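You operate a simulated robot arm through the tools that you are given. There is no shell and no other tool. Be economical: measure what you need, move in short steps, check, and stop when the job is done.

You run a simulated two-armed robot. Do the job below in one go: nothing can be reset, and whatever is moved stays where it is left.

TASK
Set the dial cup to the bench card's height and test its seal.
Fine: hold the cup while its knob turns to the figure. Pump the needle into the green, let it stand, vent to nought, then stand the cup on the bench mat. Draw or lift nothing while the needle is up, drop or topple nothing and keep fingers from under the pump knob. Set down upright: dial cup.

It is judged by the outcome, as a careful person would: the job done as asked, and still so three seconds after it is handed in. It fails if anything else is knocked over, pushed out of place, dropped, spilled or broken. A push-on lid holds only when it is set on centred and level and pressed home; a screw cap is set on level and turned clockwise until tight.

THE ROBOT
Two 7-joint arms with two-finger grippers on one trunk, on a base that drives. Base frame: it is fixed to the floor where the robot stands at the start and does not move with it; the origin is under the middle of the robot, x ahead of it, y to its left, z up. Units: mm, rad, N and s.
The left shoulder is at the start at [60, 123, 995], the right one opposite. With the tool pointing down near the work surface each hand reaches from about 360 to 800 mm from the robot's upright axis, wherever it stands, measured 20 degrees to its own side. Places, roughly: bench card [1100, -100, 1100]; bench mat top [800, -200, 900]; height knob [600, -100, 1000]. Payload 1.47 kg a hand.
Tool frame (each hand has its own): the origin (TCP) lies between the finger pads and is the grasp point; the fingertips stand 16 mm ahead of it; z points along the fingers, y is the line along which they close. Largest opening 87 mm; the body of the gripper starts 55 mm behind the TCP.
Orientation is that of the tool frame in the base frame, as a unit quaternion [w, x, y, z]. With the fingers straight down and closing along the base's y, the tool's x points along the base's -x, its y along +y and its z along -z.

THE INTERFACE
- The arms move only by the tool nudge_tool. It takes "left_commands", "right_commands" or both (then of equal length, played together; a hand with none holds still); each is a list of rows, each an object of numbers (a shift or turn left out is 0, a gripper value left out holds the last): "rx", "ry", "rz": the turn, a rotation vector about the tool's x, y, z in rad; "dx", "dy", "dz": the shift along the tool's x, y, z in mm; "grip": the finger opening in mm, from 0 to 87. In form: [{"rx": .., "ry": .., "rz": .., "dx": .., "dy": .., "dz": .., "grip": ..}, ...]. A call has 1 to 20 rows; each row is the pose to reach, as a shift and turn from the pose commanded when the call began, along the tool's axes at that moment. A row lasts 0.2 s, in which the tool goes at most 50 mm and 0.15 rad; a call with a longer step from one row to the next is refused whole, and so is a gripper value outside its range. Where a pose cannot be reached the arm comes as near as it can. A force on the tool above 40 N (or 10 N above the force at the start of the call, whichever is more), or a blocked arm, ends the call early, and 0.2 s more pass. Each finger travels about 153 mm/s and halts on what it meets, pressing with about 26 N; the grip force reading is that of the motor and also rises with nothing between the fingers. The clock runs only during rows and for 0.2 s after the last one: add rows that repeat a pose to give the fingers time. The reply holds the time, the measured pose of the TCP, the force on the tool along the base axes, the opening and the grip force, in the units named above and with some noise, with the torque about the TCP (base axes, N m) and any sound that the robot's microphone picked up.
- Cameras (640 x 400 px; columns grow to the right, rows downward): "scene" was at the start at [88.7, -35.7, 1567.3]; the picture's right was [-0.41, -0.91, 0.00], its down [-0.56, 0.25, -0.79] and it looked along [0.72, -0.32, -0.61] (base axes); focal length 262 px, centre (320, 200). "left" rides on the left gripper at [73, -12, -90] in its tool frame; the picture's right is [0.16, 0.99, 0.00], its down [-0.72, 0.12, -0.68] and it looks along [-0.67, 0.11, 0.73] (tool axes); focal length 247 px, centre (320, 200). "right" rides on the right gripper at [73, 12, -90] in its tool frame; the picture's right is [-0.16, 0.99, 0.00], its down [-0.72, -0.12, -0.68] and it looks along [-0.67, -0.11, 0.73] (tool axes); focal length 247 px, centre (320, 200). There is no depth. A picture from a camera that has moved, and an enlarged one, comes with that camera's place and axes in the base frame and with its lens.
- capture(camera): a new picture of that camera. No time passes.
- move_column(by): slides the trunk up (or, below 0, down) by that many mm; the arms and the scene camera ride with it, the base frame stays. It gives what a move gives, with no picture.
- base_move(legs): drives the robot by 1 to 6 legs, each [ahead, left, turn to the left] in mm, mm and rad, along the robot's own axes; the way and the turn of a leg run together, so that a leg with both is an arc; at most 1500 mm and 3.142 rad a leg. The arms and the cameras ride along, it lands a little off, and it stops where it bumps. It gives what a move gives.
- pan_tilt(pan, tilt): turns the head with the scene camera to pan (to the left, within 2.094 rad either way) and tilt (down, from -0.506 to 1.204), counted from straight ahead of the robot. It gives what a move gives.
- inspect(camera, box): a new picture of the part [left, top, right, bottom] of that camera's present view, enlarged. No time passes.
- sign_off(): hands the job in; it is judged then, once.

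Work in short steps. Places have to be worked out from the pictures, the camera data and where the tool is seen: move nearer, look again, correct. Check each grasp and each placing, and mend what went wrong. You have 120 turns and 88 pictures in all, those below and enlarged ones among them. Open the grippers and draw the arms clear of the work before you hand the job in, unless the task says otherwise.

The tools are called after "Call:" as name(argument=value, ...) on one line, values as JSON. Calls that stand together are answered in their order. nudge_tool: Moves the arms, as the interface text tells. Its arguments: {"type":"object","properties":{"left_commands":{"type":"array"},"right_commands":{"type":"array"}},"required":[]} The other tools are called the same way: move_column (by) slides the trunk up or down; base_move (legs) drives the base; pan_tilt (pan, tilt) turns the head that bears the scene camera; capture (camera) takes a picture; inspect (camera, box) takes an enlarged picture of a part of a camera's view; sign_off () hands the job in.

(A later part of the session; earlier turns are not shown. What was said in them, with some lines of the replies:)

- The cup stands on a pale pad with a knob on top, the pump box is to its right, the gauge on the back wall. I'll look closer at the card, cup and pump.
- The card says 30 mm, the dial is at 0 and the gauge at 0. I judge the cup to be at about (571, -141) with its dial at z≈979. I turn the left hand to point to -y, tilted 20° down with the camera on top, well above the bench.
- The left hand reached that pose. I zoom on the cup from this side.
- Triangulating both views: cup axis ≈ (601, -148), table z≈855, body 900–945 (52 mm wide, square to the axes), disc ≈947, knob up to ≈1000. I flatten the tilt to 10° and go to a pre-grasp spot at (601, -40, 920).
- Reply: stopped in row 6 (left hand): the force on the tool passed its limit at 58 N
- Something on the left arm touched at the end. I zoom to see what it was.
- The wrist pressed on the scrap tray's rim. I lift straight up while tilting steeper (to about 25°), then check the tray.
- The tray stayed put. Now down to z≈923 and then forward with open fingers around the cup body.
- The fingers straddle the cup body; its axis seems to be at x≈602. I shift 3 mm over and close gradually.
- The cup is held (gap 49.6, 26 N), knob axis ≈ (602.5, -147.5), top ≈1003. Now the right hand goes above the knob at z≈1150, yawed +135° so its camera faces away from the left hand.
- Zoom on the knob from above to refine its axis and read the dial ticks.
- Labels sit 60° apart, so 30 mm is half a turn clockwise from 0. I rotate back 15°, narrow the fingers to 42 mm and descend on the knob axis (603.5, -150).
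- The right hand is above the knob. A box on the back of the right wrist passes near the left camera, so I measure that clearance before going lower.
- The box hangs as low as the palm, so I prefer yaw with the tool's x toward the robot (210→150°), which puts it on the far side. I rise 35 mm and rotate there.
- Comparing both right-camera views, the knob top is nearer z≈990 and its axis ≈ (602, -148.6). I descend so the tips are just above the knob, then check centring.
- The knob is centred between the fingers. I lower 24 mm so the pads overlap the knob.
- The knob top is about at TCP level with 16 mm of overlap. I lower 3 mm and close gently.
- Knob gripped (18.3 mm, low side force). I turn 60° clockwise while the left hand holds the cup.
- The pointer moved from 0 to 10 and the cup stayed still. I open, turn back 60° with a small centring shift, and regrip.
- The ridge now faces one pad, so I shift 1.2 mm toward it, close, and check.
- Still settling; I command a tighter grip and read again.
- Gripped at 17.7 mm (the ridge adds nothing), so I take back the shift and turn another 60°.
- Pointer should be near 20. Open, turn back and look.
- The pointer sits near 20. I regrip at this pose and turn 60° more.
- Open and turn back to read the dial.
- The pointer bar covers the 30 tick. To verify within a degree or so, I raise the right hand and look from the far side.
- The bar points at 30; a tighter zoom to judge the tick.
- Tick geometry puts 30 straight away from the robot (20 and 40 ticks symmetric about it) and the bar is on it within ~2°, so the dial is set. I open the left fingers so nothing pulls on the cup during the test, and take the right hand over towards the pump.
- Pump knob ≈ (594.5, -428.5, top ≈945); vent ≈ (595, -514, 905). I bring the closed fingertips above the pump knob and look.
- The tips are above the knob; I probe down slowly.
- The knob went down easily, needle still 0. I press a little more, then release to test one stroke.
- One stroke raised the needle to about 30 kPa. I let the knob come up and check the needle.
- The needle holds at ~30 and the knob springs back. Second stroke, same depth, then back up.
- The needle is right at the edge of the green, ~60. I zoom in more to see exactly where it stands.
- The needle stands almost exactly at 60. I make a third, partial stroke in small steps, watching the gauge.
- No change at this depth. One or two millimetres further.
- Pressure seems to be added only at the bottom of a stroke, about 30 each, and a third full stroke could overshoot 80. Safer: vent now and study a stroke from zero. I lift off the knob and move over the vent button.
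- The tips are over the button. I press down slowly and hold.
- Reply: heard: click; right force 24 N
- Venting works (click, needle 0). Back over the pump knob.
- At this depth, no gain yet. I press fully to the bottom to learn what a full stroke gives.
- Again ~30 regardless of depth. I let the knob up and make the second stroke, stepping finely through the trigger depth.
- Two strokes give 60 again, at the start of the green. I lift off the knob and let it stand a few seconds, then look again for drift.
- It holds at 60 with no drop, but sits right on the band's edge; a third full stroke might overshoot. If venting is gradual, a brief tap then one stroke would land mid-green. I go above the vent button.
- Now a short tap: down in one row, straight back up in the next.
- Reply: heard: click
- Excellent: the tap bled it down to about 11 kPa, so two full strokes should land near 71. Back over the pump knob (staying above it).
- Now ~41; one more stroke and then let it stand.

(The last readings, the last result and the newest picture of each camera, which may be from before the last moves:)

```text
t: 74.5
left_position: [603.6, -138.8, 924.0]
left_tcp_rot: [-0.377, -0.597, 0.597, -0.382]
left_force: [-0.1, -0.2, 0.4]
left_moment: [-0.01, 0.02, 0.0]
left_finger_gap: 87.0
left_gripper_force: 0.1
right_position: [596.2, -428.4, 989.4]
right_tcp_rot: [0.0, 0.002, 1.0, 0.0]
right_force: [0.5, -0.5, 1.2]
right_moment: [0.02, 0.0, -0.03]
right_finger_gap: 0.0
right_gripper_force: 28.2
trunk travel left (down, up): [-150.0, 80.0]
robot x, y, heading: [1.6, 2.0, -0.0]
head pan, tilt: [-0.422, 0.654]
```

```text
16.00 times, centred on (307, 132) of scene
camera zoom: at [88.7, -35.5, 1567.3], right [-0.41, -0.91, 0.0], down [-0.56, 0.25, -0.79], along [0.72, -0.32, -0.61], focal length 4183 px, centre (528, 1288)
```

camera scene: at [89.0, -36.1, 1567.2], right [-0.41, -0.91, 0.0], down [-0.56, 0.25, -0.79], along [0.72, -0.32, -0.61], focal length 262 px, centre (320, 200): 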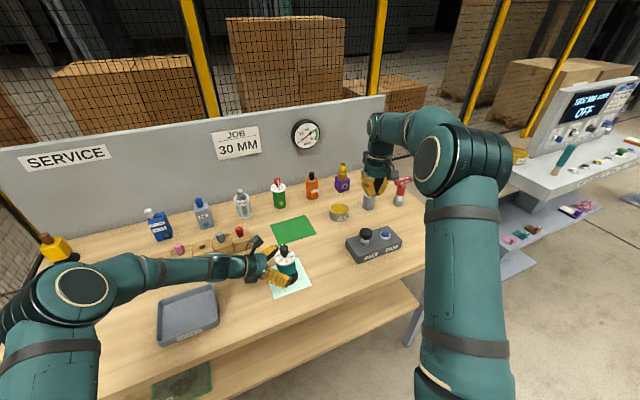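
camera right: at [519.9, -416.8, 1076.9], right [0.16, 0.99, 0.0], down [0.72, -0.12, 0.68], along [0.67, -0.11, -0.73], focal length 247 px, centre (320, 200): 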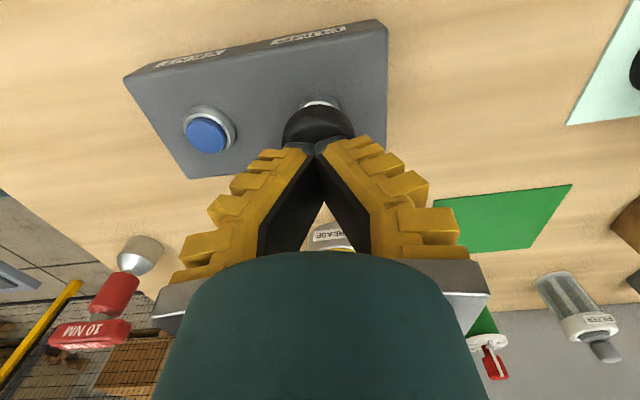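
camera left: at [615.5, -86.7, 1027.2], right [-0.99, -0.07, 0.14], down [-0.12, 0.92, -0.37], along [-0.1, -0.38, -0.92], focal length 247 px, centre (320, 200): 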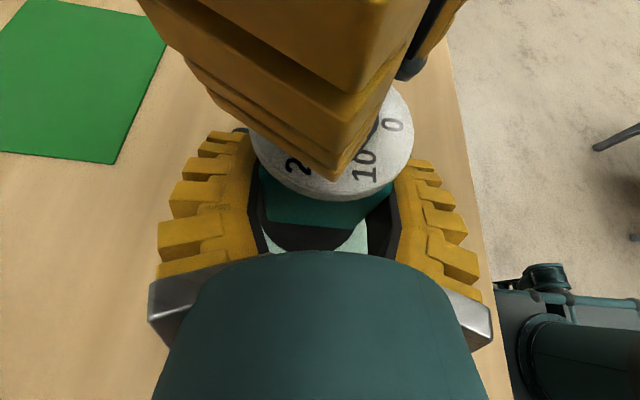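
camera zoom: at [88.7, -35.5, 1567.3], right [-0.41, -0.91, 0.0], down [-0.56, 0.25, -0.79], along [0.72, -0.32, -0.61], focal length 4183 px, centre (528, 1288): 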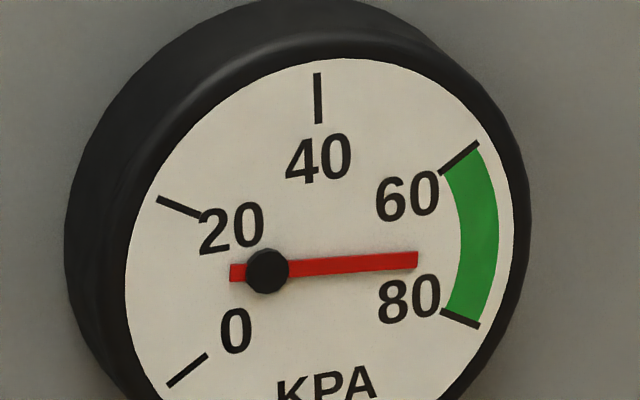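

Mid-green, about 71 kPa. I let it stand with everything still for about 8 s.

Call:
nudge_tool(right_commands=[{}, {}, {}, {}, {}, {}, {}, {}, {}, {}, {}, {}, {}, {}, {}, {}, {}, {}, {}, {}])

Call:
nudge_tool(right_commands=[{}, {}, {}, {}, {}, {}, {}, {}, {}, {}, {}, {}, {}, {}, {}, {}, {}, {}, {}, {}])

Call:
inspect(camera="scene", box=[299, 126, 315, 138])

```text
t: 78.7
left_position: [603.6, -136.1, 924.2]
left_tcp_rot: [-0.377, -0.596, 0.597, -0.382]
left_force: [1.0, -0.4, 0.4]
left_moment: [0.01, 0.02, 0.01]
left_finger_gap: 86.6
left_gripper_force: 0.1
right_position: [596.3, -428.4, 988.7]
right_tcp_rot: [0.0, 0.002, 1.0, 0.0]
right_force: [-0.7, 0.2, -0.7]
right_moment: [-0.01, 0.03, 0.02]
right_finger_gap: 0.1
right_gripper_force: 28.1
trunk travel left (down, up): [-150.0, 80.0]
robot x, y, heading: [-2.1, 2.8, -0.002]
head pan, tilt: [-0.422, 0.654]
```

```text
t: 82.9
left_position: [603.5, -138.0, 924.4]
left_tcp_rot: [0.377, 0.597, -0.597, 0.382]
left_force: [-0.6, -0.3, 0.2]
left_moment: [-0.02, 0.0, 0.0]
left_finger_gap: 86.9
left_gripper_force: 0.0
right_position: [597.1, -428.2, 990.3]
right_tcp_rot: [0.0, 0.001, 1.0, 0.0]
right_force: [0.4, -0.1, -0.5]
right_moment: [-0.04, -0.03, 0.02]
right_finger_gap: 0.0
right_gripper_force: 28.4
trunk travel left (down, up): [-150.0, 80.0]
robot x, y, heading: [0.1, 0.8, -0.0]
head pan, tilt: [-0.422, 0.654]
```

```text
16.00 times, centred on (307, 132) of scene
camera zoom: at [88.8, -35.5, 1567.3], right [-0.41, -0.91, 0.0], down [-0.56, 0.25, -0.79], along [0.72, -0.32, -0.61], focal length 4183 px, centre (528, 1288)
```

zoom: 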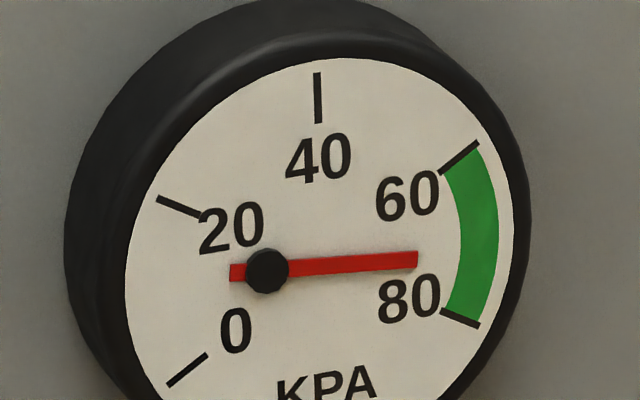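

The seal holds at 71. Now vent fully: move over the button, press and hold, then rise.

Call:
nudge_tool(right_commands=[{"dy": -43}, {"dy": -86}, {"dy": -86, "dz": 25}, {"dy": -86, "dz": 48}, {"dy": -86, "dz": 56}, {"dy": -86, "dz": 62}, {"dy": -86, "dz": 67}, {"dy": -86, "dz": 70}, {"dy": -86, "dz": 70}, {"dy": -86, "dz": 70}, {"dy": -86, "dz": 70}, {"dy": -86, "dz": 70}, {"dy": -86, "dz": 55}, {"dy": -86, "dz": 20}, {"dy": -86, "dz": -20}, {"dy": -86, "dz": -60}])

Call:
inspect(camera="scene", box=[299, 126, 315, 138])

```text
t: 86.3
left_position: [603.0, -138.0, 923.3]
left_tcp_rot: [-0.377, -0.597, 0.597, -0.381]
left_force: [-0.2, -0.5, -0.4]
left_moment: [-0.01, 0.0, 0.02]
left_finger_gap: 87.1
left_gripper_force: 0.0
right_position: [595.1, -512.9, 1050.5]
right_tcp_rot: [0.001, 0.001, 1.0, 0.0]
right_force: [0.2, -0.5, 0.9]
right_moment: [-0.02, -0.01, 0.0]
right_finger_gap: 0.0
right_gripper_force: 27.7
trunk travel left (down, up): [-150.0, 80.0]
robot x, y, heading: [-1.0, -5.2, -0.0]
head pan, tilt: [-0.422, 0.654]
heard: click
```

```text
16.00 times, centred on (307, 132) of scene
camera zoom: at [88.2, -35.1, 1567.4], right [-0.41, -0.91, 0.0], down [-0.56, 0.25, -0.79], along [0.72, -0.32, -0.61], focal length 4183 px, centre (528, 1288)
```

zoom: 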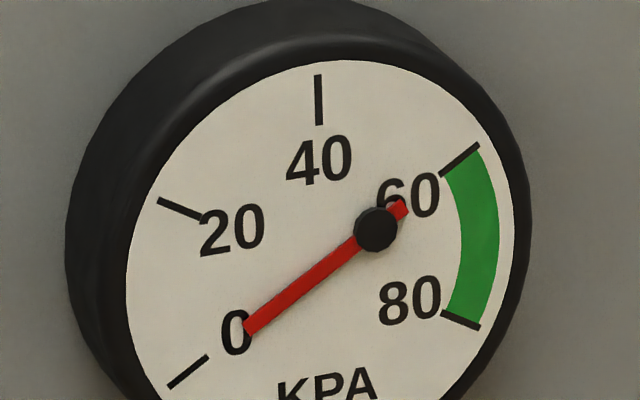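

Vented to 0. I withdraw the right hand and close the left hand on the cup body again.

Call:
nudge_tool(right_commands=[{"dz": -20}, {"dx": 30, "dz": -50}, {"dx": 70, "dz": -80}, {"dx": 110, "dz": -110}, {"dx": 150, "dz": -130}, {"dx": 190, "dz": -150}, {"dx": 190, "dz": -150}, {"dx": 190, "dz": -150}, {"dx": 190, "dz": -150}, {"dx": 190, "dz": -150}, {"dx": 190, "dz": -150}], left_commands=[{"grip": 75}, {"grip": 65}, {"grip": 60}, {"grip": 57}, {"grip": 54}, {"grip": 51}, {"grip": 47}, {"grip": 42}, {"grip": 38}, {"grip": 38}, {"grip": 38}])

Call:
capture(camera="scene")

```text
t: 88.7
left_position: [603.0, -136.8, 923.4]
left_tcp_rot: [0.377, 0.597, -0.597, 0.382]
left_force: [-0.1, 0.6, 2.1]
left_moment: [-0.04, 0.09, -0.04]
left_finger_gap: 49.4
left_gripper_force: 26.4
right_position: [408.0, -512.2, 1196.5]
right_tcp_rot: [0.0, 0.002, 1.0, 0.001]
right_force: [-0.1, -0.2, 0.3]
right_moment: [-0.01, 0.02, 0.01]
right_finger_gap: 0.0
right_gripper_force: 28.2
trunk travel left (down, up): [-150.0, 80.0]
robot x, y, heading: [-2.3, -1.1, 0.006]
head pan, tilt: [-0.422, 0.654]
```

```text
19 pictures are left
camera scene: at [88.7, -35.4, 1567.3], right [-0.41, -0.91, 0.0], down [-0.56, 0.25, -0.79], along [0.72, -0.32, -0.61], focal length 262 px, centre (320, 200)
```

scene: 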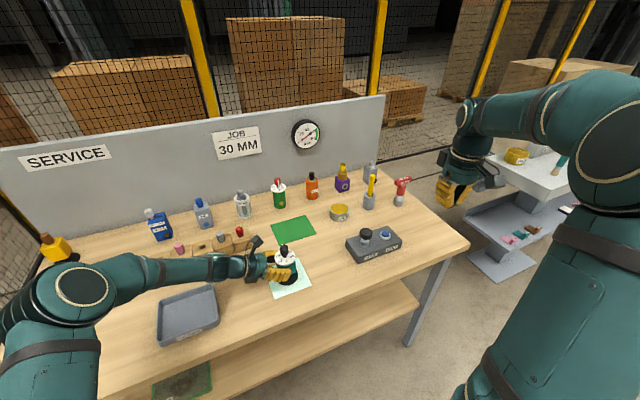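

Gripped (49.4 mm, 26 N); mat centre by both views ≈ (802, -244). I lift straight up 50 mm slowly.

Call:
nudge_tool(left_commands=[{"dx": 4.5, "dz": -2.1}, {"dx": 13.5, "dz": -6.4}, {"dx": 22.5, "dz": -10.7}, {"dx": 31.5, "dz": -15}, {"dx": 40.5, "dz": -19}, {"dx": 45.2, "dz": -21.4}])

Call:
inspect(camera="scene", box=[220, 200, 340, 310])

```text
t: 90.1
left_position: [601.8, -139.3, 976.0]
left_tcp_rot: [-0.377, -0.597, 0.597, -0.381]
left_force: [-0.5, 0.6, -1.4]
left_moment: [0.03, -0.02, 0.01]
left_finger_gap: 53.8
left_gripper_force: 26.1
right_position: [408.3, -511.7, 1198.0]
right_tcp_rot: [0.001, 0.002, 1.0, 0.0]
right_force: [0.4, -1.2, -0.6]
right_moment: [0.02, 0.0, 0.03]
right_finger_gap: 0.0
right_gripper_force: 28.1
trunk travel left (down, up): [-150.0, 80.0]
robot x, y, heading: [0.8, -1.3, 0.002]
head pan, tilt: [-0.422, 0.654]
```

```text
3.64 times, centred on (280, 255) of scene
camera zoom: at [88.9, -35.6, 1567.3], right [-0.41, -0.91, 0.0], down [-0.56, 0.25, -0.79], along [0.72, -0.32, -0.61], focal length 951 px, centre (466, 0)
```

zoom: 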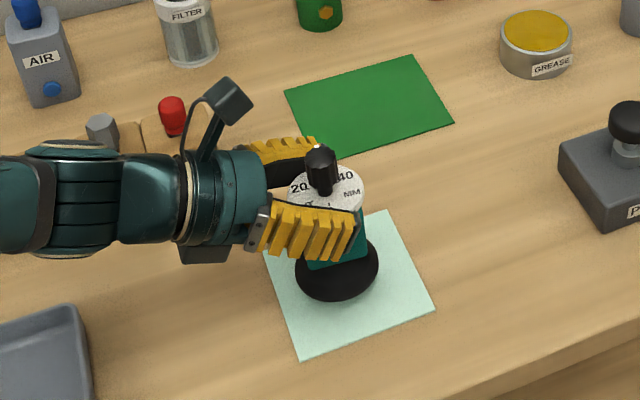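

The gap grew to 53.8, so the fingers may have slipped up under the disc. I look with the left camera.

Call:
capture(camera="left")

Call:
inspect(camera="scene", box=[260, 230, 310, 290])

```text
17 pictures are left
camera left: at [614.6, -87.3, 1078.7], right [-0.99, -0.07, 0.14], down [-0.12, 0.92, -0.37], along [-0.1, -0.38, -0.92], focal length 247 px, centre (320, 200)
```

left: 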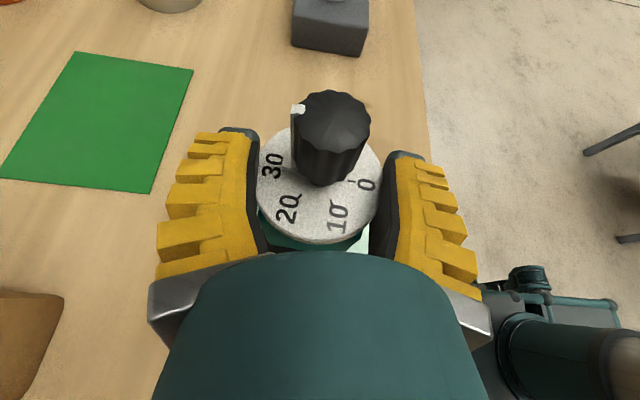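

```text
6.67 times, centred on (285, 260) of scene
camera zoom: at [88.9, -35.6, 1567.3], right [-0.41, -0.91, 0.0], down [-0.56, 0.25, -0.79], along [0.72, -0.32, -0.61], focal length 1743 px, centre (553, -200)
```

zoom: 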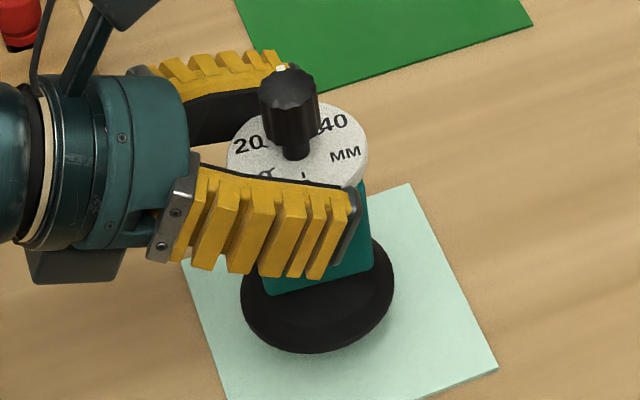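

The cup was lifted ~20 mm but slid down in the grip, so it's now pinched at the disc. I set it back on its pad gently to regrip properly: lower in small steps.

Call:
nudge_tool(left_commands=[{"dx": -3.6, "dz": 1.7}, {"dx": -7.2, "dz": 3.4}, {"dx": -10.8, "dz": 5.1}, {"dx": -14.5, "dz": 6.8}, {"dx": -16.3, "dz": 7.7}])

Call:
inspect(camera="scene", box=[260, 230, 310, 290])

```text
t: 91.3
left_position: [603.9, -138.3, 957.2]
left_tcp_rot: [-0.377, -0.597, 0.597, -0.382]
left_force: [0.4, 0.2, -0.7]
left_moment: [-0.02, 0.02, 0.01]
left_finger_gap: 54.1
left_gripper_force: 26.2
right_position: [408.1, -512.5, 1195.9]
right_tcp_rot: [0.0, 0.002, 1.0, 0.001]
right_force: [-0.3, 0.6, 0.2]
right_moment: [-0.02, 0.01, 0.0]
right_finger_gap: 0.1
right_gripper_force: 27.3
trunk travel left (down, up): [-150.0, 80.0]
robot x, y, heading: [-2.5, 1.0, -0.002]
head pan, tilt: [-0.422, 0.654]
```

```text
6.67 times, centred on (285, 260) of scene
camera zoom: at [89.0, -35.6, 1567.3], right [-0.41, -0.91, 0.0], down [-0.56, 0.25, -0.79], along [0.72, -0.32, -0.61], focal length 1743 px, centre (553, -200)
```

zoom: 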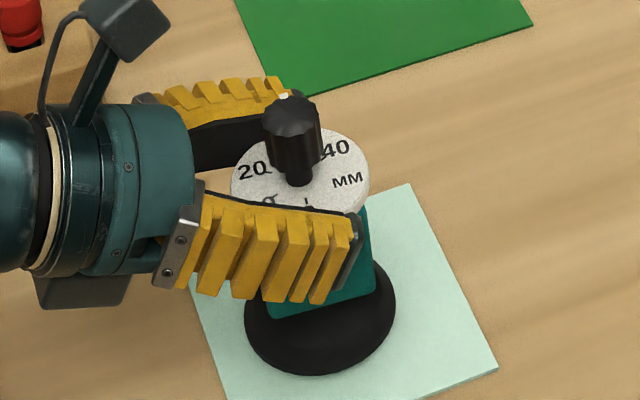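

It follows the hand steadily and is nearly down. Lower a few mm more until contact shows in the force.

Call:
nudge_tool(left_commands=[{"dx": -1.8, "dz": 0.9}, {"dx": -3.6, "dz": 1.7}, {"dx": -5.4, "dz": 2.6}])

```text
t: 92.1
left_position: [602.2, -139.0, 953.5]
left_tcp_rot: [-0.378, -0.594, 0.598, -0.383]
left_force: [-4.3, 0.7, 17.4]
left_moment: [0.23, -0.3, 0.02]
left_finger_gap: 54.0
left_gripper_force: 26.4
right_position: [406.1, -511.7, 1197.9]
right_tcp_rot: [0.002, 0.001, 1.0, 0.0]
right_force: [-0.4, 0.2, -0.4]
right_moment: [0.0, 0.01, -0.02]
right_finger_gap: 0.0
right_gripper_force: 28.2
trunk travel left (down, up): [-150.0, 80.0]
robot x, y, heading: [-0.7, -2.4, -0.005]
head pan, tilt: [-0.422, 0.654]
```

Contact at 17 N with no slip, so this grip is firm. I try lifting just 10 mm from here and check that the cup comes along.

Call:
nudge_tool(left_commands=[{"dx": 1.8, "dz": -0.9}, {"dx": 4.5, "dz": -2.1}, {"dx": 7.2, "dz": -3.4}, {"dx": 10, "dz": -4.7}, {"dx": 12.6, "dz": -6}, {"dx": 12.6, "dz": -6}])

Call:
inspect(camera="scene", box=[260, 230, 310, 290])

```text
t: 93.5
left_position: [603.4, -138.6, 963.9]
left_tcp_rot: [0.377, 0.597, -0.596, 0.382]
left_force: [0.6, -0.1, -1.4]
left_moment: [-0.01, -0.02, -0.01]
left_finger_gap: 53.6
left_gripper_force: 26.0
right_position: [409.4, -512.1, 1197.7]
right_tcp_rot: [0.0, 0.001, 1.0, 0.001]
right_force: [-0.3, -0.4, 0.8]
right_moment: [0.02, -0.04, 0.01]
right_finger_gap: 0.0
right_gripper_force: 27.8
trunk travel left (down, up): [-150.0, 80.0]
robot x, y, heading: [-0.3, 0.4, 0.004]
head pan, tilt: [-0.422, 0.654]
```

```text
6.67 times, centred on (285, 260) of scene
camera zoom: at [88.9, -35.6, 1567.3], right [-0.41, -0.91, 0.0], down [-0.56, 0.25, -0.79], along [0.72, -0.32, -0.61], focal length 1743 px, centre (553, -200)
```

zoom: 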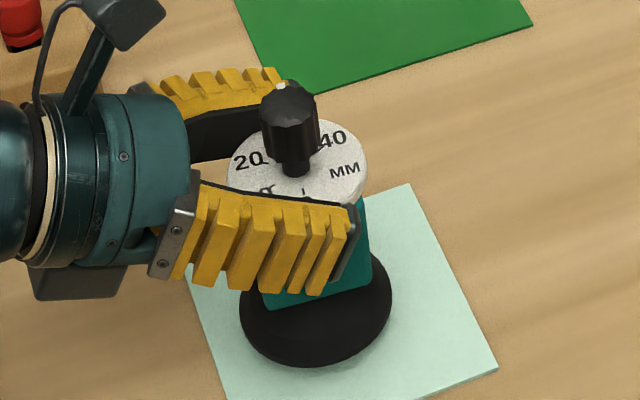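

The cup comes along upright. I raise 22 mm more and carry it gently toward the mat, target centre (800, -244).

Call:
nudge_tool(left_commands=[{"dx": 10, "dz": -4.7}, {"dx": 19.9, "dz": -9.4}, {"dx": 23, "dy": -14, "dz": -2.6}, {"dx": 26.4, "dy": -28, "dz": 4.3}, {"dx": 29.6, "dy": -42, "dz": 11.1}, {"dx": 32.9, "dy": -56, "dz": 17.9}, {"dx": 36.1, "dy": -70, "dz": 24.8}, {"dx": 39.3, "dy": -84, "dz": 31.6}, {"dx": 42.5, "dy": -98, "dz": 38.5}, {"dx": 45.8, "dy": -112, "dz": 45.3}, {"dx": 49, "dy": -126, "dz": 52.1}, {"dx": 52.2, "dy": -140, "dz": 59}, {"dx": 55.4, "dy": -154, "dz": 65.8}, {"dx": 58.6, "dy": -168, "dz": 72.6}, {"dx": 61.9, "dy": -182, "dz": 79.4}, {"dx": 65.2, "dy": -197, "dz": 86.4}, {"dx": 65.2, "dy": -197, "dz": 86.4}])

Call:
capture(camera="scene")

Call:
capture(camera="left")

```text
t: 97.1
left_position: [724.8, -217.0, 995.4]
left_tcp_rot: [-0.378, -0.596, 0.597, -0.381]
left_force: [-0.1, -0.1, -2.8]
left_moment: [0.02, 0.02, -0.04]
left_finger_gap: 53.5
left_gripper_force: 26.1
left hand out of reach, approached as far as the arm can: row 11, 12, 13, 14, 15, 16, 17
right_position: [408.5, -511.7, 1196.4]
right_tcp_rot: [0.0, 0.002, 1.0, -0.001]
right_force: [-0.3, -0.5, 0.8]
right_moment: [0.0, 0.01, 0.0]
right_finger_gap: 0.0
right_gripper_force: 28.1
trunk travel left (down, up): [-150.0, 80.0]
robot x, y, heading: [1.1, 0.0, 0.001]
head pan, tilt: [-0.422, 0.654]
```

```text
13 pictures are left
camera scene: at [89.0, -35.5, 1567.3], right [-0.41, -0.91, 0.0], down [-0.56, 0.25, -0.79], along [0.72, -0.32, -0.61], focal length 262 px, centre (320, 200)
```

scene: 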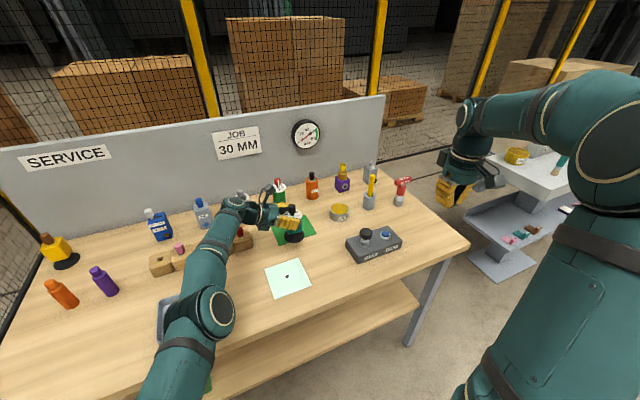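

```text
12 pictures are left
camera left: at [737.5, -165.2, 1099.1], right [-0.99, -0.07, 0.14], down [-0.12, 0.92, -0.37], along [-0.1, -0.38, -0.92], focal length 247 px, centre (320, 200)
```

left: 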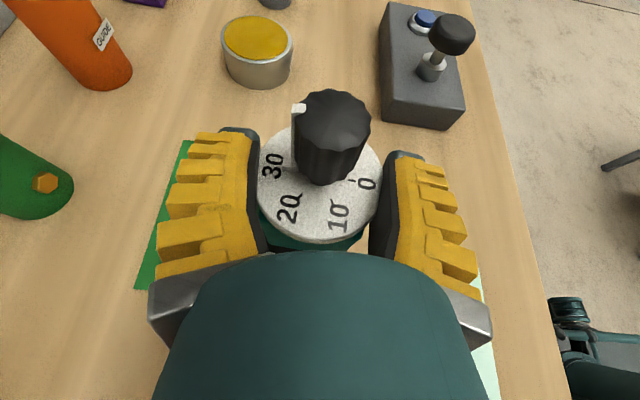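

The arm is 75 mm short of the target. Before driving the base, I first step the command back into reach so that it's unambiguous.

Call:
nudge_tool(left_commands=[{"dx": -3, "dy": 19, "dz": -6}, {"dx": -6, "dy": 38, "dz": -12}, {"dx": -9, "dy": 57, "dz": -18}, {"dx": -11.5, "dy": 75, "dz": -24.4}, {"dx": -11.5, "dy": 75, "dz": -24.4}])

```text
t: 98.3
left_position: [644.1, -184.8, 992.6]
left_tcp_rot: [-0.377, -0.596, 0.597, -0.383]
left_force: [-0.5, 0.3, -2.6]
left_moment: [-0.03, 0.04, 0.01]
left_finger_gap: 53.3
left_gripper_force: 25.5
left hand out of reach, approached as far as the arm can: row 1, 2, 3
right_position: [408.2, -513.7, 1196.7]
right_tcp_rot: [0.001, 0.002, 1.0, 0.0]
right_force: [-0.2, 0.4, -0.3]
right_moment: [-0.01, 0.0, 0.02]
right_finger_gap: 0.0
right_gripper_force: 27.6
trunk travel left (down, up): [-150.0, 80.0]
robot x, y, heading: [-0.7, -1.1, -0.002]
head pan, tilt: [-0.422, 0.654]
```

The command is now in sync at (644, -185). I drive the base ahead 100 mm and 30 mm right with the cup held ~40 mm above the bench.

Call:
base_move(legs=[[50, -15, 0], [50, -15, 0]])

Call:
capture(camera="scene")

```text
t: 99.8
left_position: [748.0, -215.9, 990.8]
left_tcp_rot: [-0.378, -0.597, 0.597, -0.38]
left_force: [0.7, -0.7, -2.2]
left_moment: [-0.02, 0.03, -0.04]
left_finger_gap: 53.0
left_gripper_force: 25.5
right_position: [513.0, -542.6, 1195.8]
right_tcp_rot: [-0.001, 0.002, 1.0, 0.001]
right_force: [0.3, 0.2, 0.6]
right_moment: [0.01, 0.05, 0.03]
right_finger_gap: 0.0
right_gripper_force: 28.3
trunk travel left (down, up): [-150.0, 80.0]
robot x, y, heading: [102.7, -30.1, -0.002]
head pan, tilt: [-0.422, 0.654]
```

```text
11 pictures are left
camera scene: at [193.7, -66.7, 1567.0], right [-0.41, -0.91, 0.0], down [-0.56, 0.25, -0.79], along [0.72, -0.33, -0.61], focal length 262 px, centre (320, 200)
```

scene: 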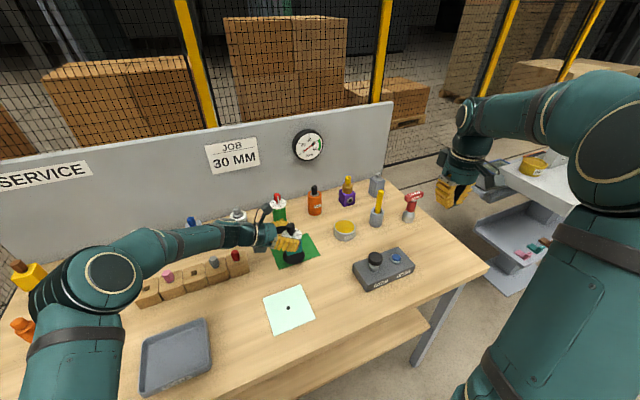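

Good, all clear. I move the last (+53, -28) over the mat centre.

Call:
nudge_tool(left_commands=[{"dx": 3, "dy": -13, "dz": 6}, {"dx": 6, "dy": -27, "dz": 12.6}, {"dx": 9, "dy": -40, "dz": 19}, {"dx": 12, "dy": -53, "dz": 25.3}, {"dx": 12, "dy": -53, "dz": 25.3}])

Call:
inspect(camera="scene", box=[240, 190, 340, 280])

```text
t: 101.0
left_position: [797.2, -243.6, 992.6]
left_tcp_rot: [-0.378, -0.596, 0.597, -0.381]
left_force: [0.4, -0.1, -1.3]
left_moment: [0.0, 0.02, -0.03]
left_finger_gap: 53.1
left_gripper_force: 26.3
right_position: [509.9, -540.6, 1196.7]
right_tcp_rot: [-0.001, 0.003, 1.0, 0.0]
right_force: [0.5, 0.6, 1.0]
right_moment: [-0.01, 0.0, 0.01]
right_finger_gap: 0.0
right_gripper_force: 28.1
trunk travel left (down, up): [-150.0, 80.0]
robot x, y, heading: [103.5, -29.3, 0.001]
head pan, tilt: [-0.422, 0.654]
```

```text
4.44 times, centred on (290, 235) of scene
camera zoom: at [190.8, -65.6, 1567.3], right [-0.41, -0.91, 0.0], down [-0.56, 0.25, -0.79], along [0.72, -0.33, -0.61], focal length 1162 px, centre (453, 44)
```

zoom: 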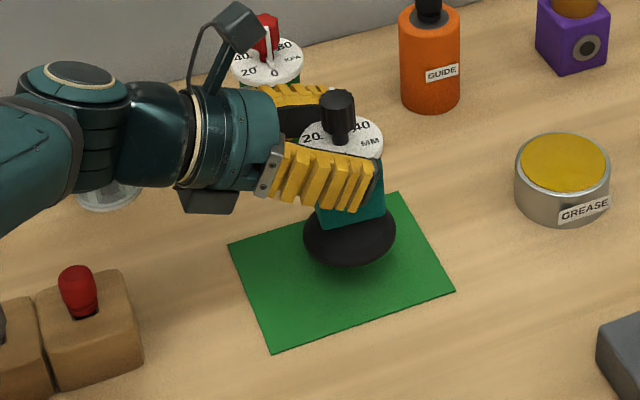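

The cup hangs upright over the mat, everything clear. I lower 32 mm first.

Call:
nudge_tool(left_commands=[{"dx": -9, "dz": 4.3}, {"dx": -18, "dz": 8.5}, {"dx": -25, "dz": 11.8}, {"dx": -29, "dz": 13.7}, {"dx": -29, "dz": 13.7}])

Call:
inspect(camera="scene", box=[240, 190, 340, 280])

```text
t: 102.2
left_position: [797.8, -243.6, 960.6]
left_tcp_rot: [-0.378, -0.596, 0.598, -0.381]
left_force: [-0.4, -0.8, -2.1]
left_moment: [0.02, 0.01, 0.01]
left_finger_gap: 53.0
left_gripper_force: 26.1
right_position: [509.4, -542.9, 1196.6]
right_tcp_rot: [-0.001, 0.003, 1.0, 0.0]
right_force: [-0.1, -0.3, -0.3]
right_moment: [0.0, 0.04, 0.05]
right_finger_gap: 0.1
right_gripper_force: 27.8
trunk travel left (down, up): [-150.0, 80.0]
robot x, y, heading: [105.9, -30.4, 0.003]
head pan, tilt: [-0.422, 0.654]
```

```text
4.44 times, centred on (290, 235) of scene
camera zoom: at [191.1, -65.9, 1567.3], right [-0.41, -0.91, 0.0], down [-0.56, 0.25, -0.79], along [0.72, -0.33, -0.61], focal length 1162 px, centre (453, 44)
```

zoom: 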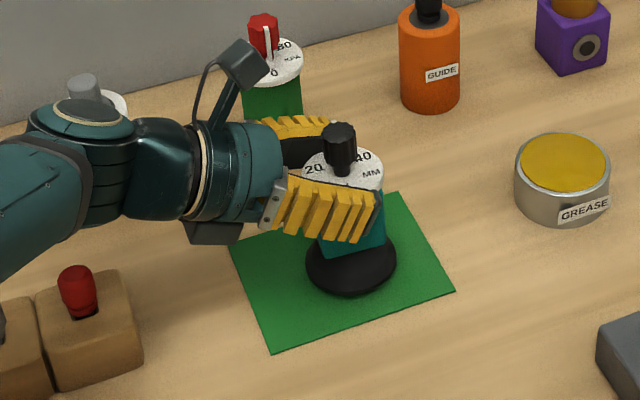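

Well centred on the mat. Lower in 1.5 mm steps until contact.

Call:
nudge_tool(left_commands=[{"dx": -1.4, "dz": 0.64}, {"dx": -2.7, "dz": 1.3}, {"dx": -4.1, "dz": 1.9}, {"dx": -4.1, "dz": 1.9}])

```text
t: 103.2
left_position: [798.6, -242.8, 957.2]
left_tcp_rot: [-0.378, -0.596, 0.597, -0.382]
left_force: [-0.5, -0.1, -1.8]
left_moment: [0.02, -0.04, 0.01]
left_finger_gap: 52.8
left_gripper_force: 26.3
right_position: [511.0, -541.6, 1196.3]
right_tcp_rot: [-0.001, 0.002, 1.0, 0.001]
right_force: [0.1, -1.1, -0.3]
right_moment: [0.01, 0.02, 0.04]
right_finger_gap: 0.0
right_gripper_force: 28.0
trunk travel left (down, up): [-150.0, 80.0]
robot x, y, heading: [101.0, -29.2, 0.002]
head pan, tilt: [-0.422, 0.654]
```

No contact yet; continue.

Call:
nudge_tool(left_commands=[{"dx": -0.9, "dz": 0.43}, {"dx": -1.8, "dz": 0.85}, {"dx": -2.7, "dz": 1.3}, {"dx": -2.7, "dz": 1.3}])

```text
t: 104.2
left_position: [798.0, -243.6, 953.6]
left_tcp_rot: [-0.378, -0.596, 0.597, -0.382]
left_force: [-0.1, -0.9, 3.1]
left_moment: [-0.03, -0.1, -0.05]
left_finger_gap: 53.1
left_gripper_force: 25.6
right_position: [509.7, -541.7, 1198.0]
right_tcp_rot: [0.0, 0.002, 1.0, -0.001]
right_force: [-0.5, 0.2, -0.2]
right_moment: [0.0, 0.03, 0.0]
right_finger_gap: 0.1
right_gripper_force: 28.4
trunk travel left (down, up): [-150.0, 80.0]
robot x, y, heading: [102.9, -29.7, 0.001]
head pan, tilt: [-0.422, 0.654]
```

Light contact (5 N change). A half millimetre more, then open the fingers slowly.

Call:
nudge_tool(left_commands=[{"dx": -0.5, "dz": 0.2}, {"dx": -0.5, "dz": 0.2, "grip": 56}, {"dx": -0.5, "dz": 0.2, "grip": 60}, {"dx": -0.5, "dz": 0.2, "grip": 66}, {"dx": -0.5, "dz": 0.2, "grip": 74}, {"dx": -0.5, "dz": 0.2, "grip": 87}, {"dx": -0.5, "dz": 0.2, "grip": 87}, {"dx": -0.5, "dz": 0.2, "grip": 87}])

Call:
capture(camera="left")

Call:
inspect(camera="scene", box=[240, 190, 340, 280])

```text
t: 106.0
left_position: [798.3, -243.1, 953.0]
left_tcp_rot: [-0.377, -0.596, 0.597, -0.381]
left_force: [0.1, 0.6, -0.4]
left_moment: [0.01, -0.01, -0.02]
left_finger_gap: 87.0
left_gripper_force: 0.0
right_position: [510.8, -542.7, 1196.3]
right_tcp_rot: [0.0, 0.003, 1.0, 0.0]
right_force: [-0.8, 0.5, 0.6]
right_moment: [-0.02, 0.01, -0.01]
right_finger_gap: 0.0
right_gripper_force: 27.7
trunk travel left (down, up): [-150.0, 80.0]
robot x, y, heading: [102.9, -26.8, 0.004]
head pan, tilt: [-0.422, 0.654]
```

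```text
8 pictures are left
camera left: at [811.6, -192.2, 1056.4], right [-0.99, -0.07, 0.14], down [-0.11, 0.92, -0.37], along [-0.1, -0.38, -0.92], focal length 247 px, centre (320, 200)
```

left: 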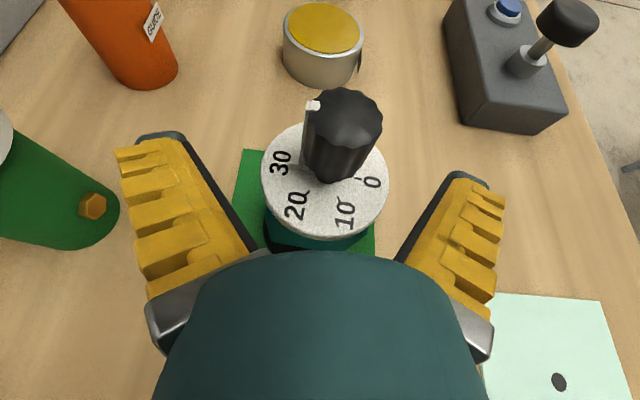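

```text
4.44 times, centred on (290, 235) of scene
camera zoom: at [190.9, -65.8, 1567.3], right [-0.41, -0.91, 0.0], down [-0.56, 0.25, -0.79], along [0.72, -0.33, -0.61], focal length 1162 px, centre (453, 44)
```

zoom: 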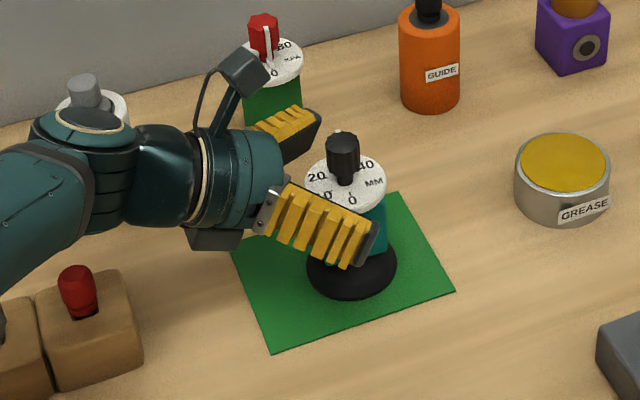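

The cup stands upright on the mat, released. I withdraw the left hand straight back along the fingers.

Call:
nudge_tool(left_commands=[{"dz": -15}, {"dz": -35}, {"dz": -60}, {"dz": -90}, {"dz": -120}, {"dz": -140}, {"dz": -140, "dx": 40}, {"dz": -140, "dx": 80}], right_commands=[{"grip": 20}, {"grip": 40}, {"grip": 60}, {"grip": 80}, {}, {}, {}, {}])

Call:
capture(camera="scene")

Call:
inspect(camera="scene", box=[260, 195, 340, 275])

Call:
inspect(camera="left", box=[240, 20, 400, 140])

```text
t: 107.8
left_position: [797.0, -149.8, 1085.0]
left_tcp_rot: [-0.377, -0.596, 0.598, -0.381]
left_force: [0.6, -0.6, -0.8]
left_moment: [0.03, 0.02, -0.03]
left_finger_gap: 87.0
left_gripper_force: 0.1
right_position: [510.3, -541.9, 1196.4]
right_tcp_rot: [-0.001, 0.003, 1.0, 0.0]
right_force: [0.0, 0.2, -0.6]
right_moment: [0.0, 0.0, 0.0]
right_finger_gap: 81.8
right_gripper_force: 1.1
trunk travel left (down, up): [-150.0, 80.0]
robot x, y, heading: [97.4, -28.8, -0.003]
head pan, tilt: [-0.422, 0.654]
```

```text
6 pictures are left
camera scene: at [190.7, -66.1, 1567.3], right [-0.41, -0.91, 0.0], down [-0.56, 0.25, -0.79], along [0.72, -0.33, -0.61], focal length 262 px, centre (320, 200)
```

scene: 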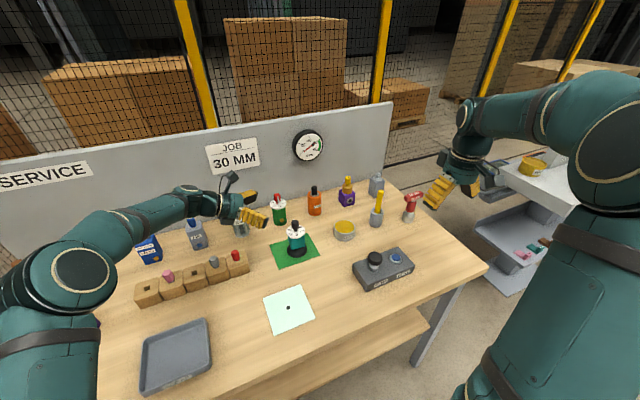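

```text
5.00 times, centred on (300, 235) of scene
camera zoom: at [190.7, -66.1, 1567.3], right [-0.41, -0.91, 0.0], down [-0.56, 0.25, -0.79], along [0.72, -0.33, -0.61], focal length 1307 px, centre (420, 25)
```

zoom: 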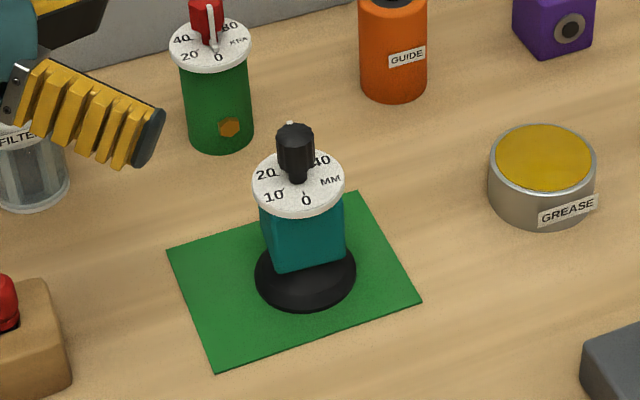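

```text
3.33 times, centred on (320, 80) of left
camera zoom: at [810.8, -97.7, 1186.8], right [-0.99, -0.07, 0.14], down [-0.11, 0.92, -0.37], along [-0.1, -0.38, -0.92], focal length 823 px, centre (320, 600)
```

zoom: 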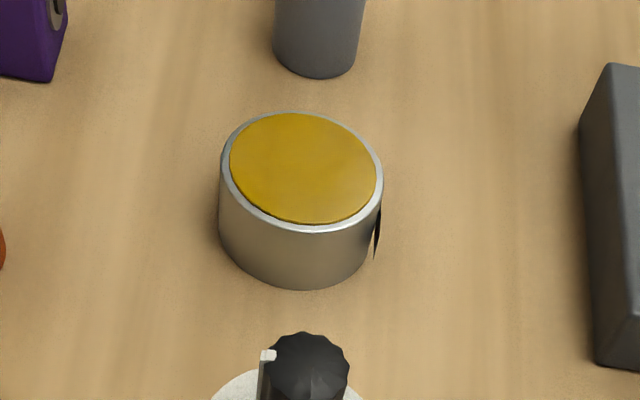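

The cup stands well within the mat. One last check of the pointer.

Call:
inspect(camera="left", box=[280, 115, 360, 185])

```text
5.71 times, centred on (320, 150) of left
camera zoom: at [810.8, -97.7, 1186.8], right [-0.99, -0.07, 0.14], down [-0.11, 0.92, -0.37], along [-0.1, -0.38, -0.92], focal length 1411 px, centre (320, 486)
```

zoom: 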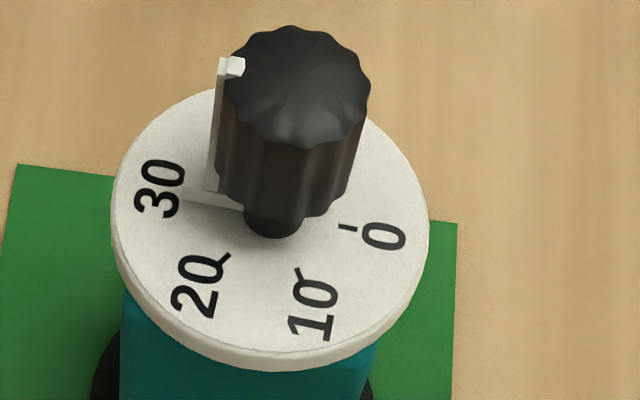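

The pointer is on 30, the gauge reads nought, the cup is upright on the mat, and both hands are open and clear. Handing in.

Call:
sign_off()

```text
The job is handed in.
```

The dial cup is set to 30 mm, and its seal held at about 71 kPa for about 8 seconds. I vented it to nought and stood it upright on the green bench mat, with both hands open and clear. Three things did not go cleanly:
- **Pumping:** the first two strokes stopped on the 60 kPa edge of the green, so I vented partway and pumped again.
- **Lifting:** on the first lift the cup slid in the grip. I set it back on its pad and carried it held by the dial rim.
- **Tray:** the left wrist pressed the scrap tray's rim early on, but the tray did not move.
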